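You operate a simulated robot arm through the tools that you are given. There is no shell and no other tool. Be economical: measure what you need, move in short steps, check, and stop when the job is done.

You run a simulated two-armed robot. Do the job below in one go: nothing can be reset, and whatever is moved stays where it is left.

JOB
Put the USB lead and car lead cartons from the drawer in the crate; carry it to the middle table.
Fine: shut the drawer.

It is judged by the outcome, as a careful person would: the job done as asked, and still so three seconds after it is handed in. It fails if anything else is knocked over, pushed out of place, dropped, spilled or broken.

ROBOT AND FRAMES
Two 7-joint arms with two-finger parallel grippers on one trunk, on a base that drives. Base frame: it is fixed to the floor where the robot stands at the start and does not move with it; the origin is under the middle of the robot, x ahead of it, y to its left, z up. Units: cm, degrees, N and s.
The left shoulder is at the start at [5, 17.7, 117.9], the right one opposite. With the tool pointing down near the work surface each hand reaches from about 10 to 64 cm from the robot's upright axis, wherever it stands, measured 20 degrees to its own side. Places, roughly: blue crate [50, -50, 80]; middle table [30, -160, 80]; table drawer [60, 0, 70]. Payload 3.43 kg a hand.
The TCP of each hand is the grasp point between the finger pads, 3.4 cm short of the fingertips. In the tool frame z runs along the fingers and y along their closing line. Largest opening 12.8 cm; finger width 2.4, thickness 1.2; the body of the gripper, 4.8 by 13 cm, starts 9.6 cm behind the TCP.
Orientation is told as [roll, pitch, yaw] about the base's x, y, z axes, in that order, counted from this pose: with the fingers straight down and closing along the base's y, the tool's x points along the base's -x, its y along +y and its z along -z.

CONTROLS
- The arms move only by the tool move_arm. It takes "left_steps", "right_steps" or both (then of equal length, played together; a hand with none holds still); each is a list of rows, each an object of numbers (a shift or turn left out is 0, a gripper value left out holds the last): "tx", "ty", "tz": the shift along the tool's x, y, z in units of 25 mm (1.0 is 25 mm); "ax", "ay", "az": the turn, a rotation vector about the tool's x, y, z in units of 5 degrees (1.0 is 5 degrees); "gripper": the closure, from 0 (fully open) to 1 (shut). In form: [{"tx": .., "ty": .., "tz": .., "ax": .., "ay": .., "az": .., "gripper": ..}, ...]. A call has 1 to 20 rows; each row shifts and turns the commanded pose from where the row before left it, along the tool's axes as they then stand. A call with a number of a shift or a turn outside -1 to 1 is refused whole. Each row takes 0.2 s and may step no farther than 5 cm and 8.6 degrees from the row before; otherwise, or with a gripper value out of range, the whole call is refused. A pose out of reach is approached as far as the arm can. The call stops where the force on the tool passes 50 N (or 10 N more than at its start, if that is more) or the arm is blocked; 0.2 s more then pass. The fingers move at their own pace (about 10.8 cm/s each) and stop on an object; they squeeze with about 22 N. The grip force told is the motor's: it shows also when the fingers shut on nothing. Time passes only in rows, and 0.2 s behind the last, so rows that do not move let the fingers close. It gives the time, the measured TCP pose, the force on the tool (base axes), the opening and the grip force at its end, in the units of the frame above (readings bear some noise), with the torque about the TCP (base axes, N m) and any sound that the robot's microphone picked up.
- Cameras (640 x 400 px; columns grow to the right, rows downward): "scene" is now at [13.01, -3.71, 131.23]; the picture's right is [-0.54, -0.84, 0.00], its down [-0.69, 0.45, -0.57] and it looks along [0.48, -0.31, -0.82] (base axes); focal length 245 px, centre (320, 200). "left" rides on the left gripper at [7.6, 1.1, -16] in its tool frame; the picture's right is [-0.15, 0.99, 0.00], its down [-0.88, -0.13, -0.46] and it looks along [-0.45, -0.07, 0.89] (tool axes); focal length 234 px, centre (320, 200). "right" rides on the right gripper at [7.6, -1.1, -16] in its tool frame; the picture's right is [0.15, 0.99, 0.00], its down [-0.88, 0.13, -0.46] and it looks along [-0.45, 0.07, 0.89] (tool axes); focal length 234 px, centre (320, 200). There is no depth. A picture from a camera that has moved, and an enlarged one, comes with that camera's place and axes in the base frame and with its lens.
- capture(camera): a new picture of that camera. The clock stands still meanwhile.
- lift_body(by): slides the trunk up (or, below 0, down) by that many cm; the arms and the scene camera ride with it, the base frame stays. It gives what a move gives, with no picture.
- roll_base(legs): drives the robot by 1 to 6 legs, each [ahead, turn to the left] in cm and degrees, along the robot's own axes; the way and the turn of a leg run together, so that a leg with both is an arc; at most 150 cm and 180 degrees a leg. The arms and the cameras ride along, it lands a little off, and it stops where it bumps. It gives what a move gives.
- turn_head(pan, tilt): turns the head with the scene camera to pan (to the left, within 80 degrees either way) and tilt (down, from -29 to 69), counted from straight ahead of the robot. It gives what a move gives.
- close_up(camera, box): a new picture of the part [left, top, right, bottom] of that camera's present view, enlarged. The clock stands still meanwhile.
- hand_in(): hands the job in; it is judged then, once.

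Work in short steps. Places have to be worked out from the pictures, the camera data and where the tool is seen: move nearer, look again, correct. Check each grasp and each placing, and mend what went wrong. You have 120 turns and 88 pictures in all, those below and enlarged ones among them. Open the grippers and draw the arms clear of the work before you hand the job in, unless the task says otherwise; then end with one line.

The tools are called after "Emit:" by a JSON object that holds its "method" and its "body". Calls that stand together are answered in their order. move_arm: Moves the arms, as the interface text tells. Its arguments: {"type":"object","properties":{"left_steps":{"type":"array"},"right_steps":{"type":"array"}},"required":[]} The other tools are called the same way: lift_body (by) slides the trunk up or down; roll_base (legs) drives the base; turn_head (pan, tilt) turns the head that bears the scene camera; capture (camera) takes a picture; close_up (camera, box) takes an enlarged picture of a part of a camera's view; hand_in () hands the job in.

At the start:

```text
time_s: 0.0
left_ee_pos: [44.02, -2.35, 108.11]
left_tool_rot: [0.0, -0.1, 0.0]
left_force: [0.3, 1.3, 0.8]
left_wrist_torque: [-0.01, 0.0, -0.02]
left_grip_width: 12.82
left_grasp_force: 0.0
right_ee_pos: [30.52, -31.93, 102.47]
right_tool_rot: [0.0, 0.0, 0.0]
right_force: [0.3, 0.4, 0.5]
right_wrist_torque: [0.0, -0.01, 0.03]
right_grip_width: 12.8
right_grasp_force: 0.1
trunk travel left (down, up): [-35.0, 5.1]
robot x, y, heading: [0.24, -0.15, -0.1]
head pan, tilt: [-33.0, 55.1]
```

scene: 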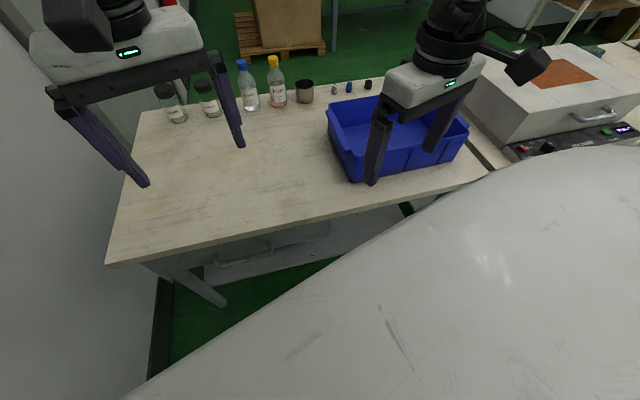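
right: 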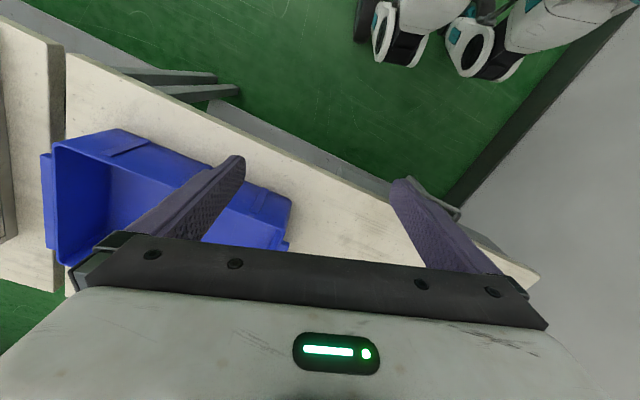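
left: 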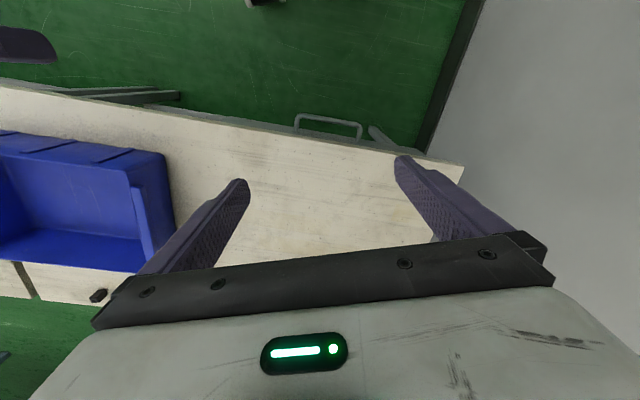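

The table is turned about -17° and its drawer handle shows below the front edge near [50, 1]. I'll turn the head to look at the drawer and the surroundings.

Emit:
{"method": "turn_head", "body": {"pan": 0, "tilt": 60}}

Emit:
{"method": "capture", "body": {"camera": "scene"}}

Emit:
{"method": "turn_head", "body": {"pan": -75, "tilt": 30}}

Emit:
{"method": "capture", "body": {"camera": "scene"}}

```text
time_s: 1.0
left_ee_pos: [43.87, -2.25, 108.02]
left_tool_rot: [0.1, 0.1, 0.0]
left_force: [0.4, 0.4, 0.0]
left_wrist_torque: [-0.01, -0.03, -0.01]
left_grip_width: 12.8
left_grasp_force: 0.0
right_ee_pos: [30.34, -31.9, 102.55]
right_tool_rot: [0.0, -0.1, 0.0]
right_force: [-0.1, -0.4, 0.2]
right_wrist_torque: [-0.01, -0.02, 0.0]
right_grip_width: 12.79
right_grasp_force: 0.0
trunk travel left (down, up): [-35.0, 5.1]
robot x, y, heading: [-0.01, 0.41, -0.1]
head pan, tilt: [0.0, 60.0]
```

```text
84 pictures are left
camera scene: at [13.64, 0.2, 130.64], right [0.0, -1.0, 0.0], down [-0.87, 0.0, -0.5], along [0.5, 0.0, -0.87], focal length 245 px, centre (320, 200)
```

scene: 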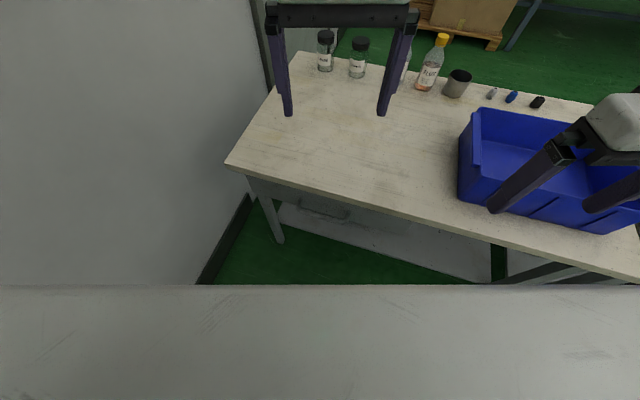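

```text
time_s: 2.5
left_ee_pos: [43.92, -2.36, 108.09]
left_tool_rot: [0.1, 0.0, 0.0]
left_force: [-0.5, -0.3, -0.7]
left_wrist_torque: [0.02, -0.02, 0.03]
left_grip_width: 12.81
left_grasp_force: 0.0
right_ee_pos: [30.44, -31.8, 102.54]
right_tool_rot: [0.0, 0.0, 0.0]
right_force: [-0.2, -0.1, -0.7]
right_wrist_torque: [0.02, 0.01, -0.01]
right_grip_width: 12.78
right_grasp_force: 0.1
trunk travel left (down, up): [-35.0, 5.1]
robot x, y, heading: [0.15, -0.01, 0.1]
head pan, tilt: [-75.0, 30.0]
```

```text
83 pictures are left
camera scene: at [9.32, -8.52, 134.85], right [-0.97, -0.26, 0.0], down [-0.13, 0.48, -0.87], along [0.22, -0.84, -0.5], focal length 245 px, centre (320, 200)
```

scene: 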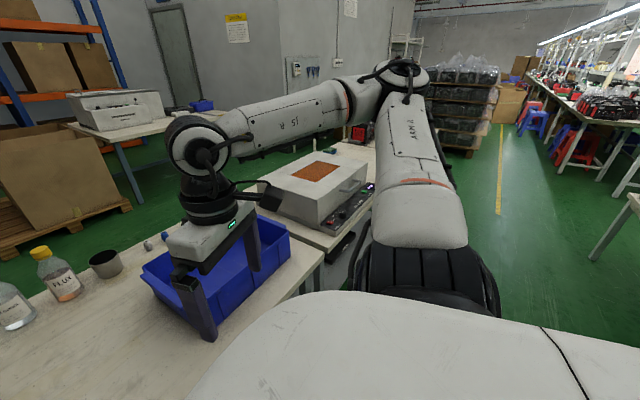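

I need the handle's exact place. I'll turn the head back and take enlarged views of the drawer from the scene and left cameras.

Emit:
{"method": "turn_head", "body": {"pan": 0, "tilt": 50}}

Emit:
{"method": "close_up", "body": {"camera": "scene", "box": [220, 180, 540, 380]}}

Emit:
{"method": "close_up", "body": {"camera": "left", "box": [240, 60, 480, 210]}}

```text
time_s: 3.9
left_ee_pos: [44.08, -2.39, 107.99]
left_tool_rot: [-0.1, 0.0, 0.0]
left_force: [-1.0, 0.7, -0.2]
left_wrist_torque: [-0.05, 0.0, 0.02]
left_grip_width: 12.82
left_grasp_force: 0.1
right_ee_pos: [30.38, -31.78, 102.46]
right_tool_rot: [0.0, 0.0, -0.1]
right_force: [0.3, -0.1, -0.8]
right_wrist_torque: [-0.01, -0.02, -0.02]
right_grip_width: 12.83
right_grasp_force: 0.0
trunk travel left (down, up): [-35.0, 5.1]
robot x, y, heading: [-0.3, 0.2, 0.0]
head pan, tilt: [0.0, 50.0]
```

```text
2.00 times, centred on (380, 280) of scene
camera zoom: at [14.67, 0.2, 131.9], right [0.0, -1.0, 0.0], down [-0.77, 0.0, -0.64], along [0.64, 0.0, -0.77], focal length 490 px, centre (200, 40)
```

zoom: 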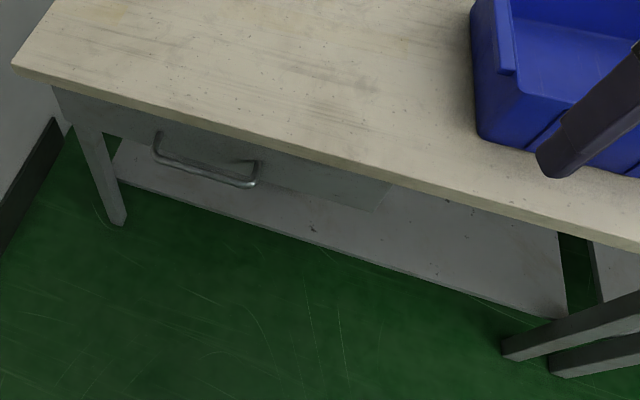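

```text
2.67 times, centred on (360, 135) of left
camera zoom: at [36.4, -1.21, 124.09], right [0.15, 0.99, 0.0], down [0.88, -0.13, 0.46], along [0.45, -0.07, -0.89], focal length 624 px, centre (213, 373)
```

zoom: 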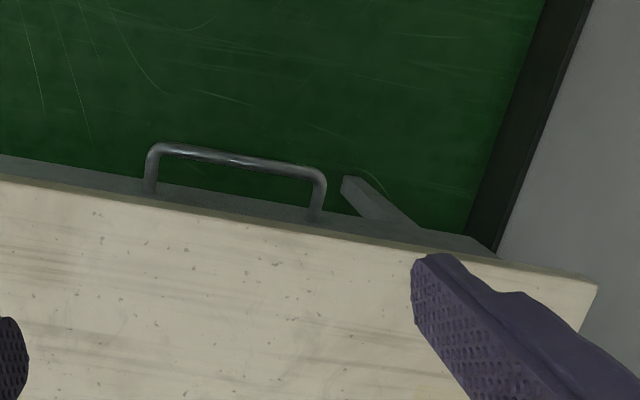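

Triangulating the two views puts the handle bar at about [45, -0.3, 65.6], running 17° off the y axis, with the table top near z 74. I'll line the robot up with the table and back off a little so I can hook the bar and pull.

Emit:
{"method": "roll_base", "body": {"legs": [[0, -17], [-14, 0]]}}

Emit:
{"method": "capture", "body": {"camera": "scene"}}

Emit:
{"method": "capture", "body": {"camera": "left"}}

```text
time_s: 6.2
left_ee_pos: [27.97, -10.95, 108.08]
left_tool_rot: [0.1, 0.0, -17.0]
left_force: [-0.2, -0.2, 0.7]
left_wrist_torque: [0.01, -0.01, -0.01]
left_grip_width: 12.8
left_grasp_force: 0.1
right_ee_pos: [6.17, -35.28, 102.6]
right_tool_rot: [0.0, 0.0, -17.3]
right_force: [0.1, 0.4, 0.2]
right_wrist_torque: [-0.01, -0.05, -0.03]
right_grip_width: 12.81
right_grasp_force: 0.1
trunk travel left (down, up): [-35.0, 5.1]
robot x, y, heading: [-13.5, 3.96, -17.3]
head pan, tilt: [0.0, 50.0]
```

```text
80 pictures are left
camera scene: at [0.62, 0.0, 131.91], right [-0.3, -0.96, 0.0], down [-0.73, 0.23, -0.64], along [0.61, -0.19, -0.77], focal length 245 px, centre (320, 200)
```

scene: 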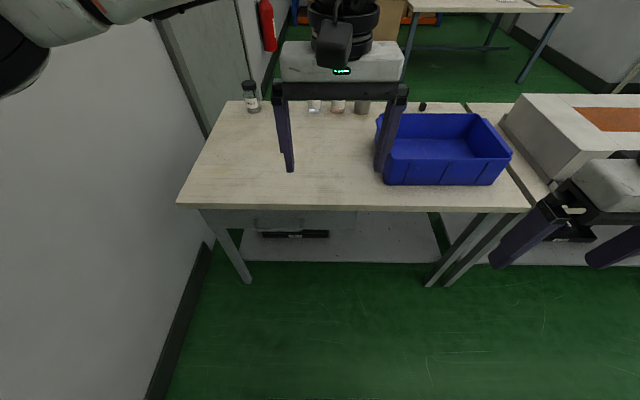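

```text
79 pictures are left
camera left: at [21.05, -7.78, 124.12], right [0.43, 0.9, 0.0], down [0.8, -0.38, 0.46], along [0.41, -0.2, -0.89], focal length 234 px, centre (320, 200)
```

left: 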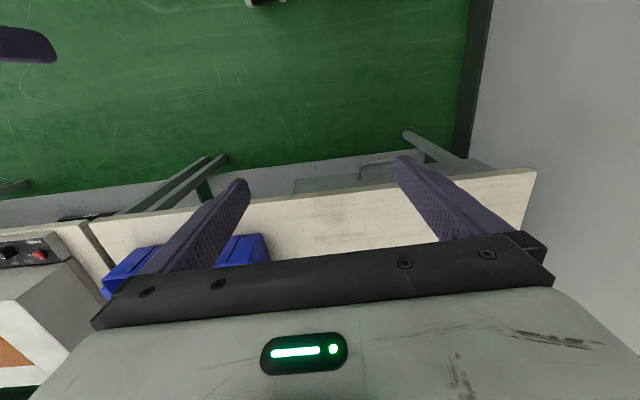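

The table edge is now square to the robot. I'll zoom on the handle to refine its place.

Emit:
{"method": "close_up", "body": {"camera": "scene", "box": [160, 170, 400, 320]}}

Emit:
{"method": "close_up", "body": {"camera": "left", "box": [260, 100, 500, 250]}}

```text
2.67 times, centred on (280, 245) of scene
camera zoom: at [0.62, 0.0, 131.91], right [-0.3, -0.96, 0.0], down [-0.73, 0.23, -0.64], along [0.61, -0.19, -0.77], focal length 653 px, centre (427, 80)
```

zoom: 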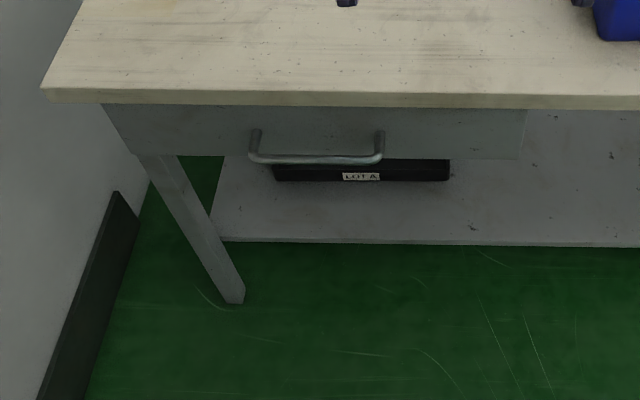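

```text
2.67 times, centred on (380, 175) of left
camera zoom: at [21.05, -7.78, 124.12], right [0.43, 0.9, 0.0], down [0.8, -0.38, 0.46], along [0.41, -0.2, -0.89], focal length 624 px, centre (160, 267)
```

zoom: 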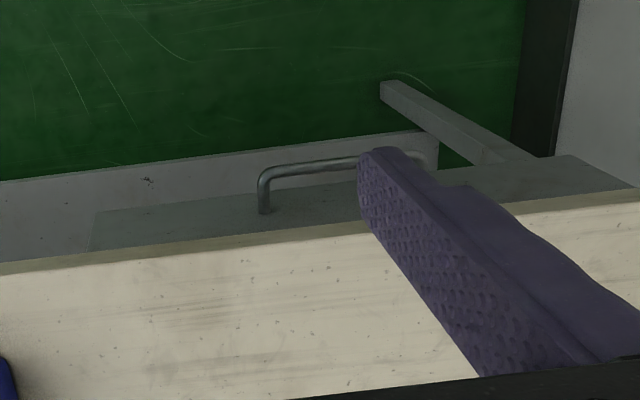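

The bar's right end is at [43.6, -7.2, 65], so its centre is near [45.6, -0.5]. I'll shut the left gripper, tilt it 40° forward and bring it down toward a point above and in front of the bar.

Emit:
{"method": "move_arm", "body": {"left_steps": [{"ay": -1, "gripper": 1}, {"ay": -1}, {"ay": -1}, {"ay": -1}, {"ay": -1}, {"ay": -1}, {"ay": -1}, {"ay": -1}, {"tx": 0.41, "ty": 0.431, "tz": 0.924}, {"tx": 0.41, "ty": 0.431, "tz": 0.924}, {"tx": 0.41, "ty": 0.431, "tz": 0.924}, {"tx": 0.41, "ty": 0.431, "tz": 0.924}, {"tx": 0.41, "ty": 0.431, "tz": 0.924}, {"tx": 0.41, "ty": 0.431, "tz": 0.924}, {"tx": 0.41, "ty": 0.431, "tz": 0.924}, {"tx": 0.41, "ty": 0.431, "tz": 0.924}, {"tx": 0.41, "ty": 0.431, "tz": 0.924}, {"tx": 0.41, "ty": 0.431, "tz": 0.924}, {"tx": 0.41, "ty": 0.431, "tz": 0.924}]}}

Emit:
{"method": "capture", "body": {"camera": "left"}}

Emit:
{"method": "capture", "body": {"camera": "scene"}}

```text
time_s: 10.2
left_ee_pos: [38.88, -1.88, 81.51]
left_tool_rot: [0.1, -40.0, -17.1]
left_force: [0.7, -0.2, 0.1]
left_wrist_torque: [-0.01, -0.03, -0.01]
left_grip_width: 0.01
left_grasp_force: 22.4
right_ee_pos: [6.25, -35.18, 102.51]
right_tool_rot: [0.1, 0.0, -17.2]
right_force: [0.5, -0.2, 0.7]
right_wrist_torque: [0.0, -0.02, -0.02]
right_grip_width: 12.81
right_grasp_force: 0.2
trunk travel left (down, up): [-35.0, 5.1]
robot x, y, heading: [-13.3, 3.76, -17.1]
head pan, tilt: [0.0, 50.0]
```

```text
76 pictures are left
camera left: at [23.88, 3.95, 88.94], right [0.4, 0.91, 0.09], down [0.33, -0.24, 0.92], along [0.86, -0.33, -0.39], focal length 234 px, centre (320, 200)
```

left: 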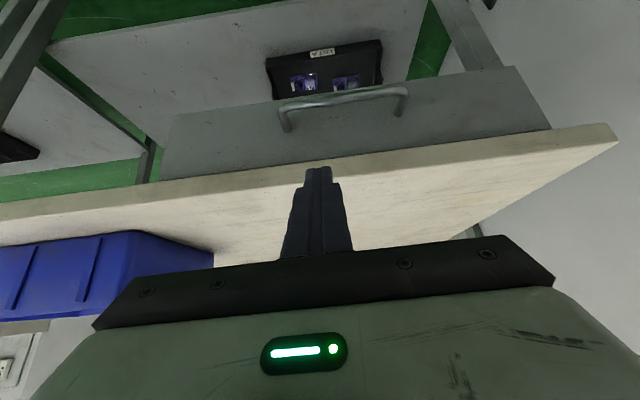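

```text
75 pictures are left
camera scene: at [0.72, -0.01, 131.9], right [-0.3, -0.96, 0.0], down [-0.73, 0.23, -0.64], along [0.61, -0.19, -0.77], focal length 245 px, centre (320, 200)
```

scene: 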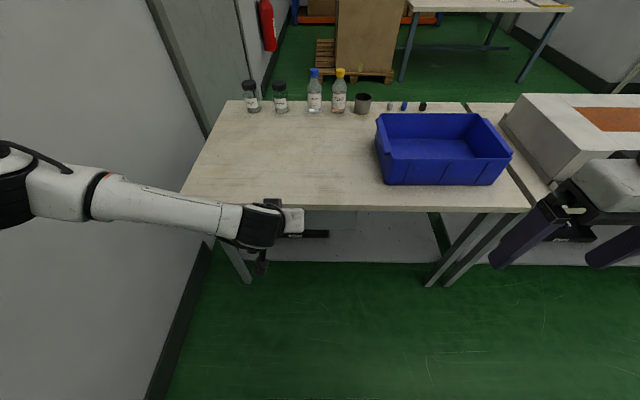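

The bar refines to about [46, -0.2, 65.7]. I'll shift onto the approach line, go part of the way and look again.

Emit:
{"method": "move_arm", "body": {"left_steps": [{"tx": 0.5, "ty": 0.3, "tz": 0.5}, {"tx": 0.5, "ty": 0.3, "tz": 0.8}, {"tz": 0.9}, {"tz": 0.9}]}}

Emit:
{"method": "capture", "body": {"camera": "left"}}

Emit:
{"method": "close_up", "body": {"camera": "scene", "box": [200, 170, 360, 290]}}

```text
time_s: 11.2
left_ee_pos: [42.3, -1.51, 73.62]
left_tool_rot: [0.1, -40.1, -17.1]
left_force: [-0.6, -0.1, 0.3]
left_wrist_torque: [0.0, 0.0, 0.06]
left_grip_width: 0.0
left_grasp_force: 21.7
right_ee_pos: [6.31, -35.39, 102.39]
right_tool_rot: [0.0, -0.1, -17.2]
right_force: [-0.4, 0.3, 0.7]
right_wrist_torque: [-0.03, 0.04, -0.02]
right_grip_width: 12.78
right_grasp_force: 0.0
trunk travel left (down, up): [-35.0, 5.1]
robot x, y, heading: [-13.25, 4.11, -17.7]
head pan, tilt: [0.0, 50.0]
```

```text
74 pictures are left
camera left: at [27.27, 4.24, 81.08], right [0.4, 0.91, 0.09], down [0.33, -0.24, 0.92], along [0.86, -0.34, -0.39], focal length 234 px, centre (320, 200)
```

left: 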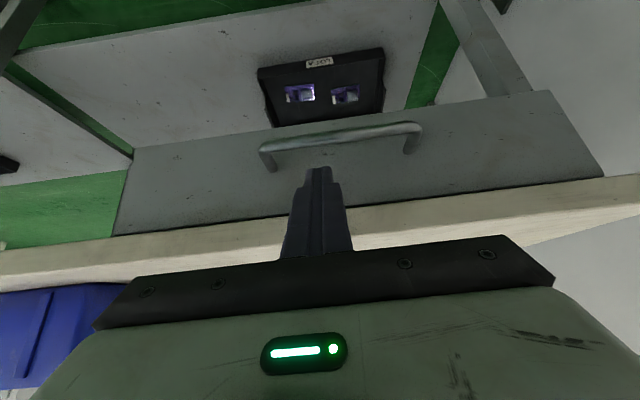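

```text
3.33 times, centred on (280, 230) of scene
camera zoom: at [0.71, -0.03, 131.9], right [-0.3, -0.96, 0.0], down [-0.73, 0.23, -0.64], along [0.61, -0.19, -0.77], focal length 817 px, centre (453, 100)
```

zoom: 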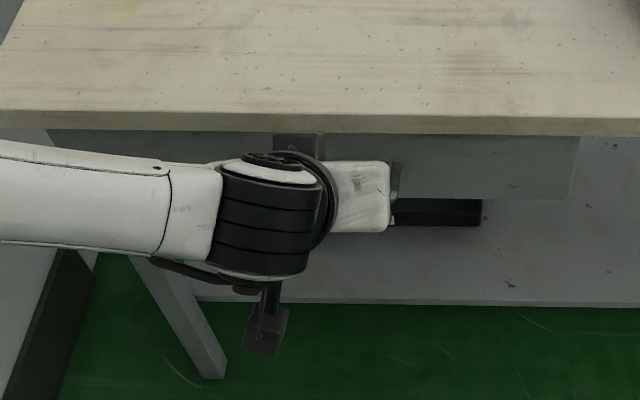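

Scaling by the bar's length puts it near [45.1, -0.2, 67.2]. The fingertip line passes between bar and table edge, so I'll give it a bit more margin and push in.

Emit:
{"method": "move_arm", "body": {"left_steps": [{"tx": -0.3, "ty": 0.3, "tz": 0.5}, {"tz": 0.6}, {"tz": 0.6}]}}

Emit:
{"method": "capture", "body": {"camera": "left"}}

```text
time_s: 12.0
left_ee_pos: [45.34, -1.75, 70.95]
left_tool_rot: [-0.2, -39.9, -17.1]
left_force: [-14.7, 6.1, 6.5]
left_wrist_torque: [0.11, 0.14, -0.01]
left_grip_width: 0.0
left_grasp_force: 22.4
right_ee_pos: [6.07, -35.23, 102.57]
right_tool_rot: [0.0, -0.2, -17.2]
right_force: [0.9, 0.0, 0.2]
right_wrist_torque: [-0.01, 0.02, 0.0]
right_grip_width: 12.8
right_grasp_force: 0.1
trunk travel left (down, up): [-35.0, 5.1]
robot x, y, heading: [-13.21, 4.41, -17.4]
head pan, tilt: [0.0, 50.0]
```

```text
72 pictures are left
camera left: at [30.39, 4.0, 78.45], right [0.4, 0.91, 0.09], down [0.33, -0.24, 0.91], along [0.86, -0.34, -0.39], focal length 234 px, centre (320, 200)
```

left: 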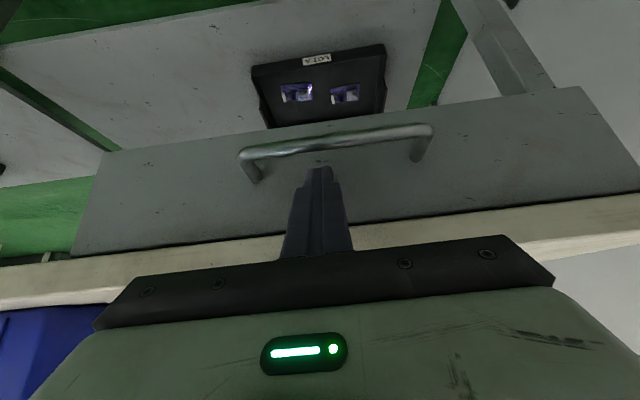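

The tip touched the drawer face above the bar, leaving only about 3 cm behind the bar, which is too tight for a hook. I'll back off, spin the wrist 90° so the fingers close across the bar, and grasp it.

Emit:
{"method": "move_arm", "body": {"left_steps": [{"tz": -0.8}, {"tz": -0.8}, {"tz": -0.8, "gripper": 0.66}, {"tx": 0.53, "ty": 0.36}, {"tx": 0.53, "ty": 0.36}, {"az": 1}, {"az": 1}, {"az": 1}, {"az": 1}, {"az": 1}, {"az": 1}, {"az": 1}, {"az": 1}, {"az": 1}, {"az": 1}, {"az": 1}, {"az": 1}, {"az": 1}, {"az": 1}, {"az": 1}]}}

Emit:
{"method": "move_arm", "body": {"left_steps": [{"az": 1}, {"az": 1}, {"az": 1}, {}]}}

Emit:
{"method": "capture", "body": {"camera": "left"}}

```text
time_s: 16.2
left_ee_pos: [40.58, 1.68, 73.99]
left_tool_rot: [39.0, -9.5, -95.6]
left_force: [-0.2, -0.4, -0.5]
left_wrist_torque: [-0.01, 0.03, -0.02]
left_grip_width: 4.37
left_grasp_force: 0.1
right_ee_pos: [6.35, -35.38, 102.46]
right_tool_rot: [0.0, 0.0, -17.3]
right_force: [0.0, 0.6, -0.8]
right_wrist_torque: [-0.01, -0.01, -0.03]
right_grip_width: 12.79
right_grasp_force: 0.0
trunk travel left (down, up): [-35.0, 5.1]
robot x, y, heading: [-13.47, 3.91, -17.3]
head pan, tilt: [0.0, 50.0]
```

```text
time_s: 17.2
left_ee_pos: [40.5, 1.68, 73.85]
left_tool_rot: [40.1, 0.0, -107.2]
left_force: [0.1, -0.4, -0.1]
left_wrist_torque: [0.02, 0.01, -0.02]
left_grip_width: 4.34
left_grasp_force: 0.0
right_ee_pos: [6.12, -35.22, 102.47]
right_tool_rot: [0.0, 0.0, -17.1]
right_force: [-0.3, -0.1, 0.0]
right_wrist_torque: [-0.01, -0.02, 0.01]
right_grip_width: 12.81
right_grasp_force: 0.0
trunk travel left (down, up): [-35.0, 5.1]
robot x, y, heading: [-12.92, 4.31, -17.1]
head pan, tilt: [0.0, 50.0]
```

```text
71 pictures are left
camera left: at [33.84, 11.68, 86.98], right [0.68, -0.36, 0.64], down [-0.64, -0.72, 0.26], along [0.36, -0.58, -0.73], focal length 234 px, centre (320, 200)
```

left: 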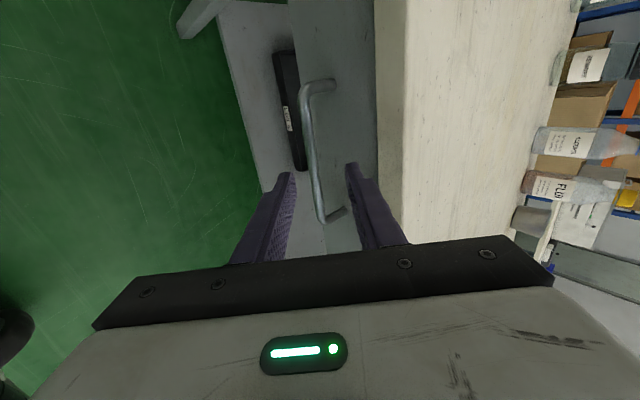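

The bar sits centrally between the fingers. I'll move in 6 cm along the tool axis and check.

Emit:
{"method": "move_arm", "body": {"left_steps": [{"tz": 0.8}, {"tz": 0.8}, {"tz": 0.8}]}}

Emit:
{"method": "capture", "body": {"camera": "left"}}

```text
time_s: 18.0
left_ee_pos: [44.23, 0.54, 69.3]
left_tool_rot: [40.0, 0.0, -107.2]
left_force: [0.6, -0.1, -0.1]
left_wrist_torque: [0.0, 0.0, -0.02]
left_grip_width: 4.35
left_grasp_force: 0.0
right_ee_pos: [6.27, -35.24, 102.6]
right_tool_rot: [0.0, 0.1, -17.2]
right_force: [0.3, -0.5, 0.2]
right_wrist_torque: [0.03, 0.01, 0.01]
right_grip_width: 12.8
right_grasp_force: 0.0
trunk travel left (down, up): [-35.0, 5.1]
robot x, y, heading: [-13.3, 3.94, -17.0]
head pan, tilt: [0.0, 50.0]
```

```text
70 pictures are left
camera left: at [37.53, 10.53, 82.41], right [0.68, -0.36, 0.64], down [-0.64, -0.73, 0.26], along [0.37, -0.58, -0.72], focal length 234 px, centre (320, 200)
```

left: 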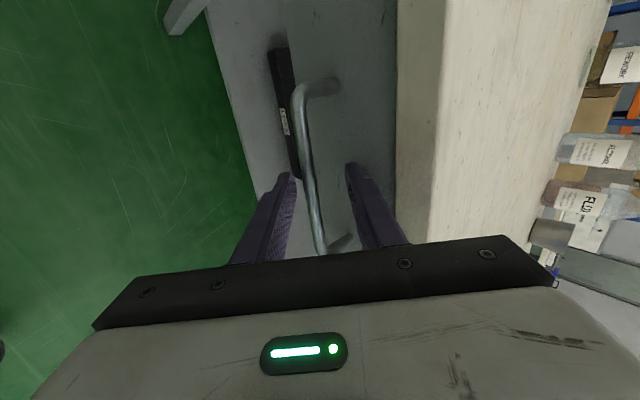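

The bar is between the finger ends with no contact. I'll go 1 cm farther and close.

Emit:
{"method": "move_arm", "body": {"left_steps": [{"tz": 0.4}, {"gripper": 1}, {}, {}]}}

```text
time_s: 19.0
left_ee_pos: [44.33, 0.45, 68.01]
left_tool_rot: [39.4, -0.1, -107.3]
left_force: [-16.4, 7.1, -18.9]
left_wrist_torque: [0.48, 0.24, -0.43]
left_grip_width: 1.18
left_grasp_force: 44.8
right_ee_pos: [6.34, -35.35, 102.41]
right_tool_rot: [0.0, 0.1, -17.1]
right_force: [0.4, -0.7, -0.1]
right_wrist_torque: [0.01, 0.0, -0.01]
right_grip_width: 12.81
right_grasp_force: 0.1
trunk travel left (down, up): [-35.0, 5.1]
robot x, y, heading: [-13.16, 4.06, -17.3]
head pan, tilt: [0.0, 50.0]
```

The bar is gripped (1.18 cm). I'll pull straight back in 2 cm steps.

Emit:
{"method": "move_arm", "body": {"left_steps": [{"ty": -0.31, "tz": -0.257}, {"ty": -0.61, "tz": -0.514}, {"ty": -0.61, "tz": -0.514}, {"ty": -0.61, "tz": -0.514}, {"ty": -0.61, "tz": -0.514}, {"ty": -0.61, "tz": -0.514}, {"ty": -0.61, "tz": -0.514}, {"ty": -0.61, "tz": -0.514}, {"ty": -0.61, "tz": -0.514}, {"ty": -0.61, "tz": -0.514}]}}

Emit:
{"method": "capture", "body": {"camera": "scene"}}

```text
time_s: 21.2
left_ee_pos: [26.83, 2.22, 70.38]
left_tool_rot: [39.9, -0.1, -107.3]
left_force: [-1.2, -0.2, -0.5]
left_wrist_torque: [0.04, 0.0, 0.01]
left_grip_width: 0.0
left_grasp_force: 33.1
left hand out of reach, approached as far as the arm can: row 6, 7, 8, 9, 10
right_ee_pos: [6.22, -35.6, 102.57]
right_tool_rot: [0.0, 0.0, -17.3]
right_force: [0.1, 0.3, -0.3]
right_wrist_torque: [0.05, -0.05, -0.03]
right_grip_width: 12.79
right_grasp_force: 0.1
trunk travel left (down, up): [-35.0, 5.1]
robot x, y, heading: [-13.0, 3.87, -17.5]
head pan, tilt: [0.0, 50.0]
```

```text
69 pictures are left
camera scene: at [0.6, -0.22, 131.96], right [-0.3, -0.95, 0.0], down [-0.73, 0.23, -0.64], along [0.61, -0.19, -0.77], focal length 245 px, centre (320, 200)
```

scene: 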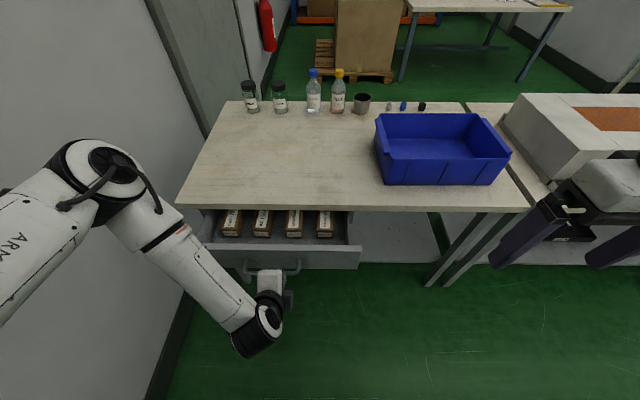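

The drawer opened about a hand's width and shows four cartons; then the arm reached its limit and slipped off. I'll zoom in on the labels.

Emit:
{"method": "close_up", "body": {"camera": "scene", "box": [190, 190, 370, 290]}}

Emit:
{"method": "capture", "body": {"camera": "left"}}

```text
3.56 times, centred on (280, 240) of scene
camera zoom: at [0.6, -0.22, 131.96], right [-0.3, -0.95, 0.0], down [-0.73, 0.23, -0.64], along [0.61, -0.19, -0.77], focal length 871 px, centre (462, 58)
```

zoom: 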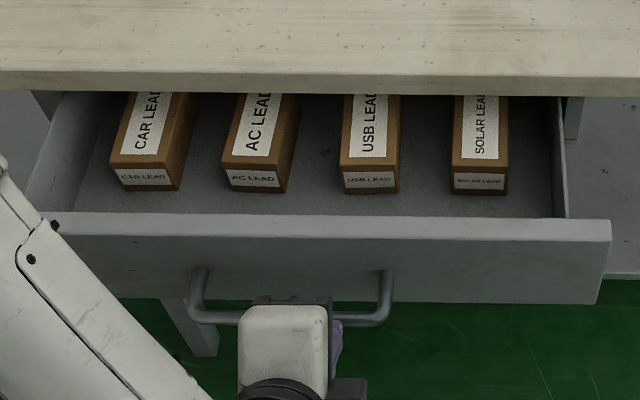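

```text
67 pictures are left
camera left: at [20.26, 12.14, 83.44], right [0.68, -0.36, 0.64], down [-0.64, -0.72, 0.27], along [0.36, -0.59, -0.72], focal length 234 px, centre (320, 200)
```

left: 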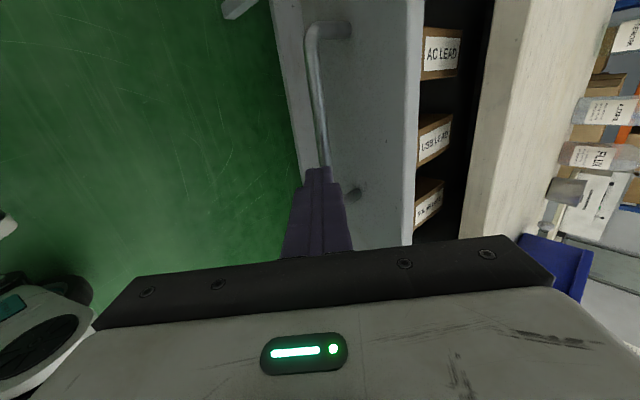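

Left to right the cartons are CAR, AC, USB, SOLAR, and the drawer is about 15 cm open. I'll open the fingers, regain the bar and then pull by backing the base.

Emit:
{"method": "move_arm", "body": {"left_steps": [{"tz": -0.6, "gripper": 0.6}, {"ty": 0.55}, {"ty": 0.55}, {}]}}

Emit:
{"method": "capture", "body": {"camera": "left"}}

```text
time_s: 22.2
left_ee_pos: [28.25, 2.27, 73.08]
left_tool_rot: [40.0, 0.0, -107.0]
left_force: [0.3, 0.2, 0.6]
left_wrist_torque: [0.02, 0.01, -0.03]
left_grip_width: 5.13
left_grasp_force: 0.1
right_ee_pos: [6.35, -35.36, 102.55]
right_tool_rot: [0.0, -0.1, -17.2]
right_force: [-0.2, 0.4, -0.3]
right_wrist_torque: [0.0, 0.02, 0.01]
right_grip_width: 12.82
right_grasp_force: 0.1
trunk travel left (down, up): [-35.0, 5.1]
robot x, y, heading: [-13.66, 4.34, -17.3]
head pan, tilt: [0.0, 50.0]
```

```text
66 pictures are left
camera left: at [21.48, 12.28, 86.14], right [0.68, -0.36, 0.64], down [-0.63, -0.73, 0.27], along [0.36, -0.58, -0.72], focal length 234 px, centre (320, 200)
```

left: 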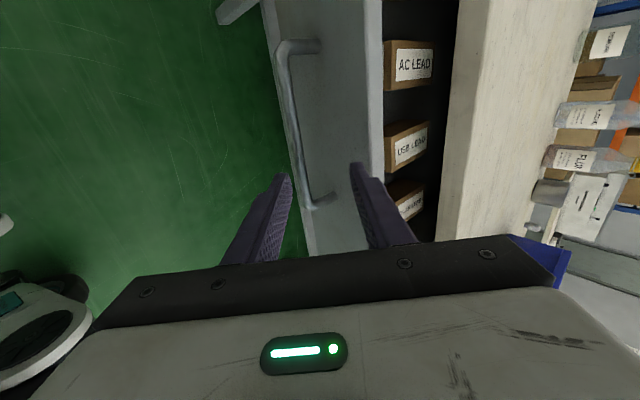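

The bar's right end is between the fingers, so I shift 3.5 cm left to its middle, then advance and look.

Emit:
{"method": "move_arm", "body": {"left_steps": [{"tx": 0.7, "ty": -0.2}, {"tx": 0.7, "ty": -0.2}, {"tz": 0.7}, {"tz": 0.7}, {}]}}

Emit:
{"method": "capture", "body": {"camera": "left"}}

```text
time_s: 23.4
left_ee_pos: [30.64, 3.32, 70.98]
left_tool_rot: [39.7, 0.4, -107.0]
left_force: [0.1, -0.4, 0.2]
left_wrist_torque: [0.0, -0.02, 0.01]
left_grip_width: 5.11
left_grasp_force: 0.1
left hand out of reach, approached as far as the arm can: row 2, 3
right_ee_pos: [6.34, -35.29, 102.54]
right_tool_rot: [0.0, 0.0, -17.3]
right_force: [0.7, -0.2, 0.0]
right_wrist_torque: [0.0, 0.01, 0.01]
right_grip_width: 12.79
right_grasp_force: 0.1
trunk travel left (down, up): [-35.0, 5.1]
robot x, y, heading: [-13.09, 4.19, -17.4]
head pan, tilt: [0.0, 50.0]
```

```text
65 pictures are left
camera left: at [23.97, 13.09, 84.03], right [0.68, -0.36, 0.63], down [-0.63, -0.73, 0.26], along [0.36, -0.58, -0.73], focal length 234 px, centre (320, 200)
```

left: 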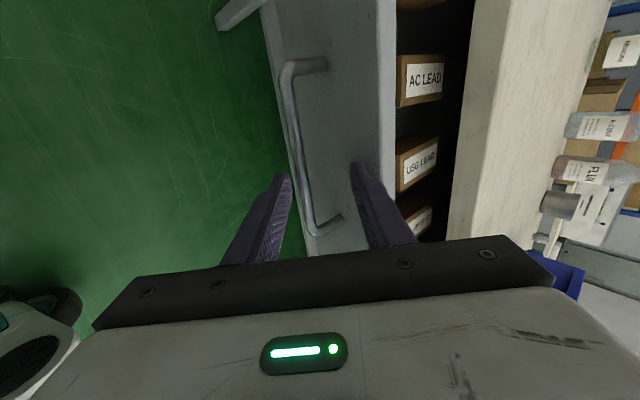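

Close. I'll shift toward the bar, advance 1.8 cm and close.

Emit:
{"method": "move_arm", "body": {"left_steps": [{"ty": -0.4, "tz": 0.3}, {"tz": 0.5}, {"gripper": 1}, {}, {}]}}

Emit:
{"method": "capture", "body": {"camera": "left"}}

```text
time_s: 24.6
left_ee_pos: [31.21, 2.39, 68.76]
left_tool_rot: [39.2, 0.3, -107.0]
left_force: [-1.7, -2.2, -24.6]
left_wrist_torque: [0.33, 0.26, -0.41]
left_grip_width: 1.16
left_grasp_force: 45.1
left hand out of reach, approached as far as the arm can: row 1
right_ee_pos: [6.35, -35.36, 102.55]
right_tool_rot: [0.0, 0.2, -17.1]
right_force: [0.0, 1.2, 0.4]
right_wrist_torque: [0.0, -0.01, 0.02]
right_grip_width: 12.82
right_grasp_force: 0.1
trunk travel left (down, up): [-35.0, 5.1]
robot x, y, heading: [-12.87, 4.11, -17.2]
head pan, tilt: [0.0, 50.0]
```

```text
64 pictures are left
camera left: at [24.51, 12.33, 81.99], right [0.69, -0.37, 0.62], down [-0.63, -0.73, 0.27], along [0.36, -0.58, -0.73], focal length 234 px, centre (320, 200)
```

left: 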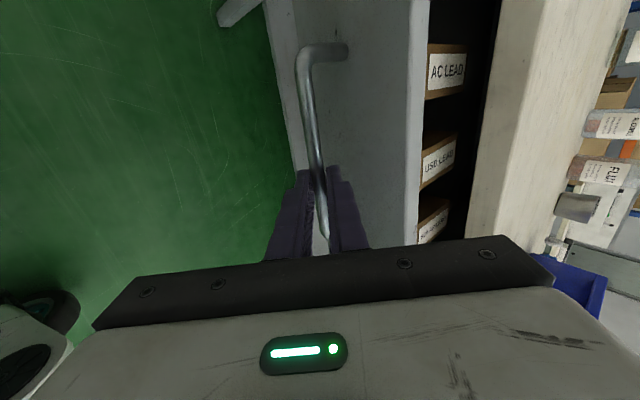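

Gripped again. I'll ease the vertical strain and back the base 16 cm to pull the drawer farther.

Emit:
{"method": "move_arm", "body": {"left_steps": [{"ty": -0.15, "tz": 0.18}, {}]}}

Emit:
{"method": "roll_base", "body": {"legs": [[-16, 0]]}}

Emit:
{"method": "capture", "body": {"camera": "scene"}}

```text
time_s: 25.2
left_ee_pos: [31.66, 2.22, 68.82]
left_tool_rot: [40.0, 0.4, -106.7]
left_force: [4.1, 11.5, -2.5]
left_wrist_torque: [-0.21, 0.18, -1.07]
left_grip_width: 1.15
left_grasp_force: 45.3
left hand out of reach, approached as far as the arm can: row 1
right_ee_pos: [6.34, -35.34, 102.61]
right_tool_rot: [0.1, 0.1, -17.2]
right_force: [-0.4, 0.1, 1.0]
right_wrist_torque: [0.0, 0.04, -0.02]
right_grip_width: 12.79
right_grasp_force: 0.1
trunk travel left (down, up): [-35.0, 5.1]
robot x, y, heading: [-13.32, 4.32, -17.4]
head pan, tilt: [0.0, 50.0]
```

```text
time_s: 26.6
left_ee_pos: [16.28, 7.34, 68.87]
left_tool_rot: [40.2, 0.6, -106.5]
left_force: [9.4, 22.6, 12.2]
left_wrist_torque: [0.52, -0.43, -0.45]
left_grip_width: 1.16
left_grasp_force: 44.9
right_ee_pos: [-8.94, -30.43, 102.63]
right_tool_rot: [-0.1, -0.1, -16.8]
right_force: [0.0, -0.1, 0.0]
right_wrist_torque: [-0.02, 0.0, -0.02]
right_grip_width: 12.78
right_grasp_force: 0.1
trunk travel left (down, up): [-35.0, 5.1]
robot x, y, heading: [-28.61, 8.83, -17.5]
head pan, tilt: [0.0, 50.0]
```

```text
63 pictures are left
camera scene: at [-14.68, 4.89, 131.92], right [-0.29, -0.96, 0.0], down [-0.73, 0.22, -0.64], along [0.62, -0.19, -0.77], focal length 245 px, centre (320, 200)
```

scene: 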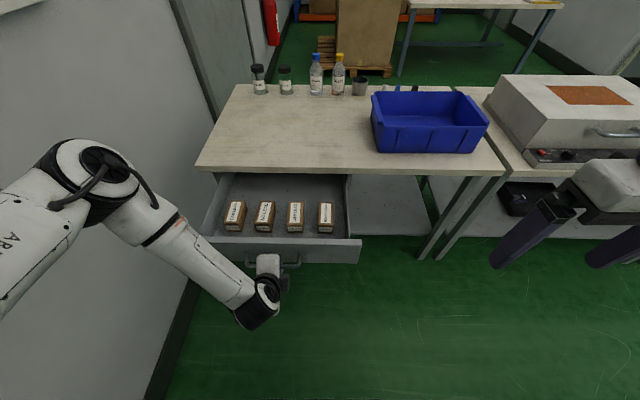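

The drawer is open enough that all four cartons show fully. I'll release the handle, draw the hand back up and turn it to point down.

Emit:
{"method": "move_arm", "body": {"left_steps": [{"gripper": 0.5}, {}, {"tz": -0.9}, {"tz": -0.9}, {"tz": -0.9}, {"tz": -0.9, "az": -1}, {"tz": -0.9, "az": -1}, {"tz": -0.9, "az": -1}, {"az": -1}, {"az": -1}, {"az": -1}, {"az": -1}, {"az": -1}, {"az": -1}, {"az": -1}, {"az": -1}, {"az": -1}, {"az": -1}, {"az": -1}, {"az": -1}]}}

Emit:
{"method": "move_arm", "body": {"left_steps": [{"az": -1}, {"az": -1}, {"az": -1}, {"ay": 1}, {"ay": 1}, {"ay": 1}, {"ay": 1}, {"ay": 1}, {"ay": 1}, {"ay": 1}, {"ay": 1}]}}

Emit:
{"method": "capture", "body": {"camera": "scene"}}

Emit:
{"method": "capture", "body": {"camera": "left"}}

```text
time_s: 30.8
left_ee_pos: [7.91, 9.61, 79.17]
left_tool_rot: [13.0, -38.3, -36.0]
left_force: [-0.8, 0.0, -0.6]
left_wrist_torque: [-0.03, 0.0, 0.02]
left_grip_width: 6.37
left_grasp_force: 0.1
right_ee_pos: [-8.89, -30.46, 102.62]
right_tool_rot: [0.0, 0.1, -16.9]
right_force: [0.7, -0.2, 0.4]
right_wrist_torque: [0.01, -0.03, 0.02]
right_grip_width: 12.79
right_grasp_force: 0.0
trunk travel left (down, up): [-35.0, 5.1]
robot x, y, heading: [-28.54, 8.79, -16.9]
head pan, tilt: [0.0, 50.0]
```

```text
time_s: 33.2
left_ee_pos: [7.96, 9.58, 79.13]
left_tool_rot: [0.5, 0.0, -16.3]
left_force: [0.1, 0.5, 0.6]
left_wrist_torque: [-0.04, 0.0, 0.01]
left_grip_width: 6.38
left_grasp_force: 0.0
right_ee_pos: [-8.77, -30.57, 102.51]
right_tool_rot: [0.0, 0.0, -16.9]
right_force: [-0.2, 0.3, 0.0]
right_wrist_torque: [-0.03, 0.03, 0.03]
right_grip_width: 12.79
right_grasp_force: 0.1
trunk travel left (down, up): [-35.0, 5.1]
robot x, y, heading: [-28.76, 8.48, -16.7]
head pan, tilt: [0.0, 50.0]
```

```text
62 pictures are left
camera scene: at [-14.59, 4.74, 131.9], right [-0.29, -0.96, 0.0], down [-0.73, 0.22, -0.64], along [0.61, -0.19, -0.77], focal length 245 px, centre (320, 200)
```

scene: 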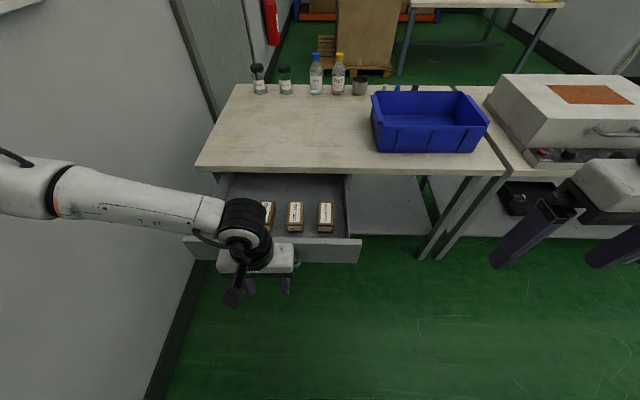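

```text
61 pictures are left
camera left: at [0.97, 12.57, 95.1], right [0.42, 0.91, 0.01], down [0.81, -0.38, 0.45], along [0.42, -0.18, -0.89], focal length 234 px, centre (320, 200)
```

left: 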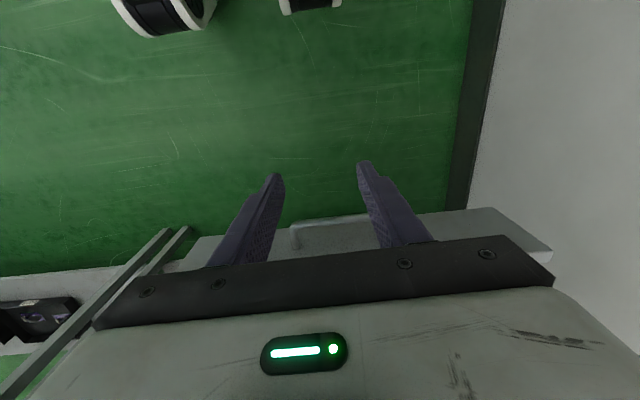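

The wheels show the base is shallow, so there is room to come closer. I'll raise the left hand toward a point over the CAR carton and drive 9 cm ahead.

Emit:
{"method": "move_arm", "body": {"left_steps": [{"tz": -1}, {"tz": -1}, {"tx": -0.8, "ty": 0.7, "tz": -0.6}, {"tx": -0.8, "ty": 0.7, "tz": -0.6}, {"tx": -0.8, "ty": 0.7, "tz": -0.6}, {"tx": -0.8, "ty": 0.7, "tz": -0.6}, {"tx": -0.8, "ty": 0.7, "tz": -0.6}, {"tx": -0.8, "ty": 0.7, "tz": -0.6}, {"tx": -0.8, "ty": 0.7, "tz": -0.6}, {"tx": -0.8, "ty": 0.7}]}}

Emit:
{"method": "roll_base", "body": {"legs": [[9, 0]]}}

Emit:
{"method": "capture", "body": {"camera": "scene"}}

Emit:
{"method": "capture", "body": {"camera": "left"}}

```text
time_s: 35.4
left_ee_pos: [27.08, 18.54, 94.7]
left_tool_rot: [0.6, -0.1, -16.4]
left_force: [-0.4, -0.1, 0.6]
left_wrist_torque: [0.0, -0.02, 0.03]
left_grip_width: 6.4
left_grasp_force: 0.0
right_ee_pos: [-8.84, -30.45, 102.51]
right_tool_rot: [0.0, 0.1, -16.8]
right_force: [0.5, 1.2, 0.2]
right_wrist_torque: [-0.01, 0.01, 0.04]
right_grip_width: 12.81
right_grasp_force: 0.0
trunk travel left (down, up): [-35.0, 5.1]
robot x, y, heading: [-28.52, 8.43, -17.1]
head pan, tilt: [0.0, 50.0]
```

```text
time_s: 36.5
left_ee_pos: [35.78, 15.83, 94.49]
left_tool_rot: [0.7, 0.1, -16.3]
left_force: [-0.7, 0.1, 0.1]
left_wrist_torque: [0.01, 0.02, 0.03]
left_grip_width: 6.42
left_grasp_force: 0.2
right_ee_pos: [-0.18, -33.21, 102.5]
right_tool_rot: [-0.1, 0.1, -17.0]
right_force: [0.9, 0.4, 0.2]
right_wrist_torque: [0.02, 0.0, 0.02]
right_grip_width: 12.81
right_grasp_force: 0.0
trunk travel left (down, up): [-35.0, 5.1]
robot x, y, heading: [-19.71, 6.25, -17.1]
head pan, tilt: [0.0, 50.0]
```

```text
60 pictures are left
camera scene: at [-5.86, 2.07, 131.88], right [-0.29, -0.96, 0.0], down [-0.73, 0.22, -0.64], along [0.61, -0.19, -0.77], focal length 245 px, centre (320, 200)
```

scene: 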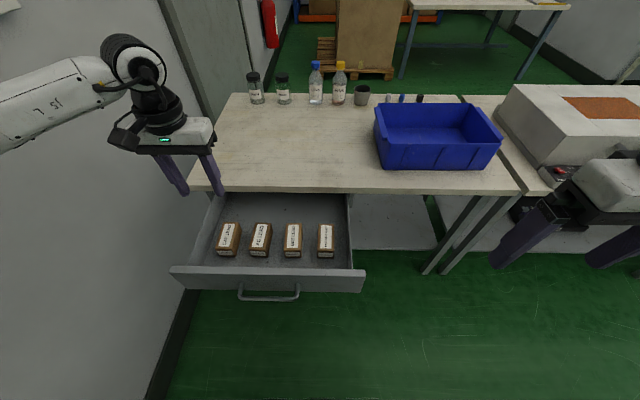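

```text
59 pictures are left
camera left: at [28.81, 18.9, 110.65], right [0.42, 0.91, 0.01], down [0.81, -0.38, 0.46], along [0.42, -0.18, -0.89], focal length 234 px, centre (320, 200)
```

left: 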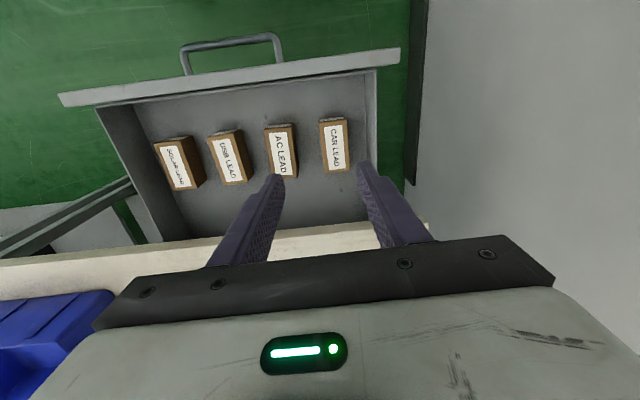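

The CAR carton's top centre works out to about [40.4, 17.5, 66]. I'll move above it down to z 78 and look.

Emit:
{"method": "move_arm", "body": {"left_steps": [{"tx": -0.39, "ty": 0.3, "tz": 0.8}, {"tx": -0.39, "ty": 0.3, "tz": 0.8}, {"tx": -0.39, "ty": 0.3, "tz": 0.8}, {"tx": -0.39, "ty": 0.3, "tz": 0.8}, {"tz": 0.9}, {"tz": 0.9}, {"tz": 0.9}, {"tz": 0.7}]}}

Emit:
{"method": "capture", "body": {"camera": "left"}}

Emit:
{"method": "close_up", "body": {"camera": "scene", "box": [150, 170, 390, 320]}}

```text
time_s: 38.4
left_ee_pos: [40.32, 17.77, 77.99]
left_tool_rot: [0.7, -0.2, -16.4]
left_force: [-0.6, 1.0, -0.7]
left_wrist_torque: [-0.03, 0.0, 0.02]
left_grip_width: 6.42
left_grasp_force: 0.1
right_ee_pos: [-0.17, -33.13, 102.39]
right_tool_rot: [0.0, 0.0, -17.0]
right_force: [1.0, 0.8, -0.3]
right_wrist_torque: [0.04, -0.01, 0.03]
right_grip_width: 12.81
right_grasp_force: 0.1
trunk travel left (down, up): [-35.0, 5.1]
robot x, y, heading: [-20.19, 6.26, -17.0]
head pan, tilt: [0.0, 50.0]
```

```text
58 pictures are left
camera left: at [33.33, 20.87, 94.12], right [0.42, 0.91, 0.01], down [0.81, -0.38, 0.46], along [0.42, -0.18, -0.89], focal length 234 px, centre (320, 200)
```

left: 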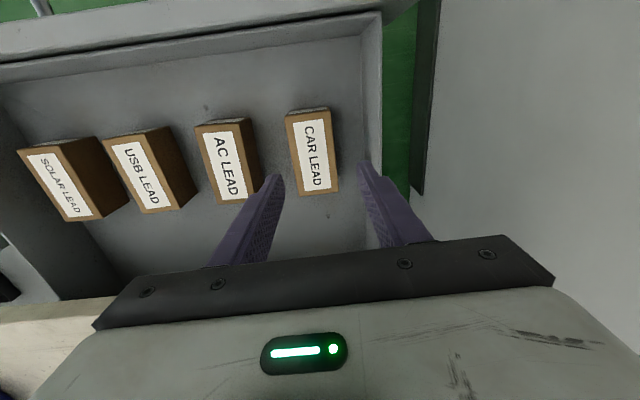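

```text
2.67 times, centred on (270, 245) of scene
camera zoom: at [-5.94, 2.1, 131.9], right [-0.29, -0.96, 0.0], down [-0.73, 0.22, -0.64], along [0.61, -0.19, -0.77], focal length 653 px, centre (453, 80)
```

zoom: 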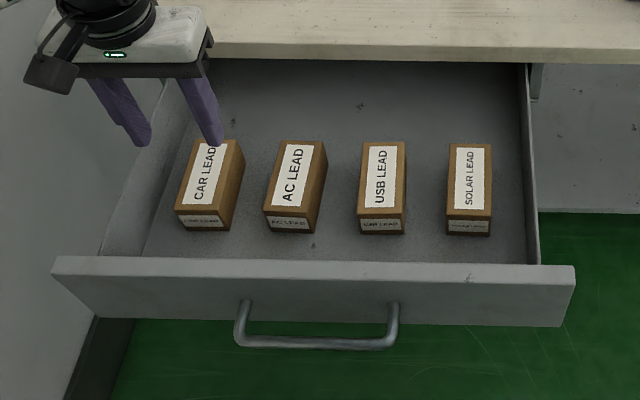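

The CAR carton is aligned with the tool; centre about [40.6, 17.05]. I'll correct 6 mm to the right, descend to z≈66 and close.

Emit:
{"method": "move_arm", "body": {"left_steps": [{"tx": -0.12, "ty": -0.25, "gripper": 0.46}, {"tz": 0.8}, {"tz": 0.8}, {"tz": 0.8}, {"tz": 0.8}, {"tz": 0.6}, {"tz": 0.5}, {"tz": 0.4}]}}

Emit:
{"method": "capture", "body": {"camera": "left"}}

```text
time_s: 40.1
left_ee_pos: [40.94, 17.13, 66.8]
left_tool_rot: [0.5, -0.5, -16.3]
left_force: [1.6, 2.1, 18.2]
left_wrist_torque: [-0.6, 0.32, 0.03]
left_grip_width: 6.82
left_grasp_force: 0.1
right_ee_pos: [-0.39, -33.26, 102.52]
right_tool_rot: [0.1, -0.1, -17.0]
right_force: [-0.4, 0.3, 0.2]
right_wrist_torque: [0.01, -0.04, 0.0]
right_grip_width: 12.81
right_grasp_force: 0.0
trunk travel left (down, up): [-35.0, 5.1]
robot x, y, heading: [-19.8, 6.15, -17.0]
head pan, tilt: [0.0, 50.0]
```

```text
56 pictures are left
camera left: at [33.71, 20.23, 82.74], right [0.42, 0.91, 0.01], down [0.8, -0.38, 0.46], along [0.42, -0.18, -0.89], focal length 234 px, centre (320, 200)
```

left: 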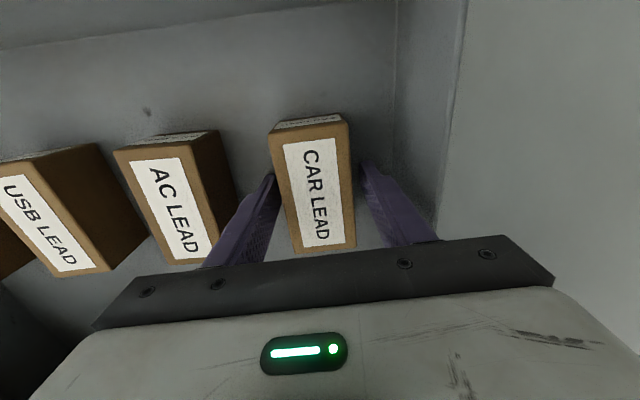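

The fingertips touch the drawer floor (z≈63.3) with the carton between them. I'll lift 4 mm, close and check.

Emit:
{"method": "move_arm", "body": {"left_steps": [{"tz": -0.25}, {"gripper": 1}, {}, {}, {"tz": -0.5}, {"tz": -0.8}, {"tz": -0.8}, {"tz": -0.8}, {"tz": -0.8}, {"tz": -0.8}]}}

Emit:
{"method": "capture", "body": {"camera": "left"}}

```text
time_s: 42.4
left_ee_pos: [40.55, 17.13, 78.36]
left_tool_rot: [0.6, -0.1, -16.4]
left_force: [-0.8, 0.0, -0.6]
left_wrist_torque: [0.02, 0.02, 0.0]
left_grip_width: 4.93
left_grasp_force: 22.1
right_ee_pos: [-0.26, -33.33, 102.52]
right_tool_rot: [-0.1, 0.0, -17.0]
right_force: [-0.7, -0.5, -0.3]
right_wrist_torque: [-0.02, 0.01, 0.0]
right_grip_width: 12.79
right_grasp_force: 0.1
trunk travel left (down, up): [-35.0, 5.1]
robot x, y, heading: [-20.09, 6.11, -17.2]
head pan, tilt: [0.0, 50.0]
```

```text
55 pictures are left
camera left: at [33.58, 20.14, 94.4], right [0.42, 0.91, 0.01], down [0.81, -0.38, 0.46], along [0.42, -0.18, -0.89], focal length 234 px, centre (320, 200)
```

left: 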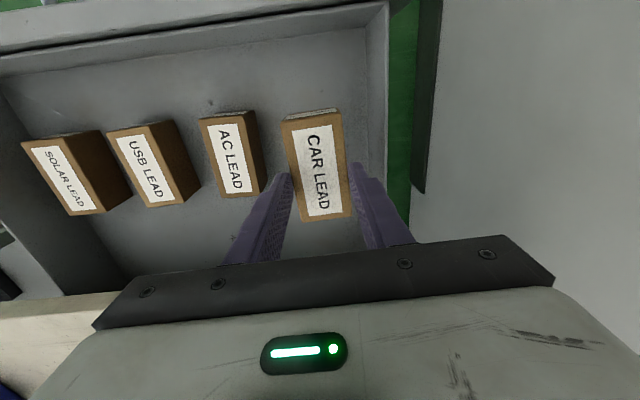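

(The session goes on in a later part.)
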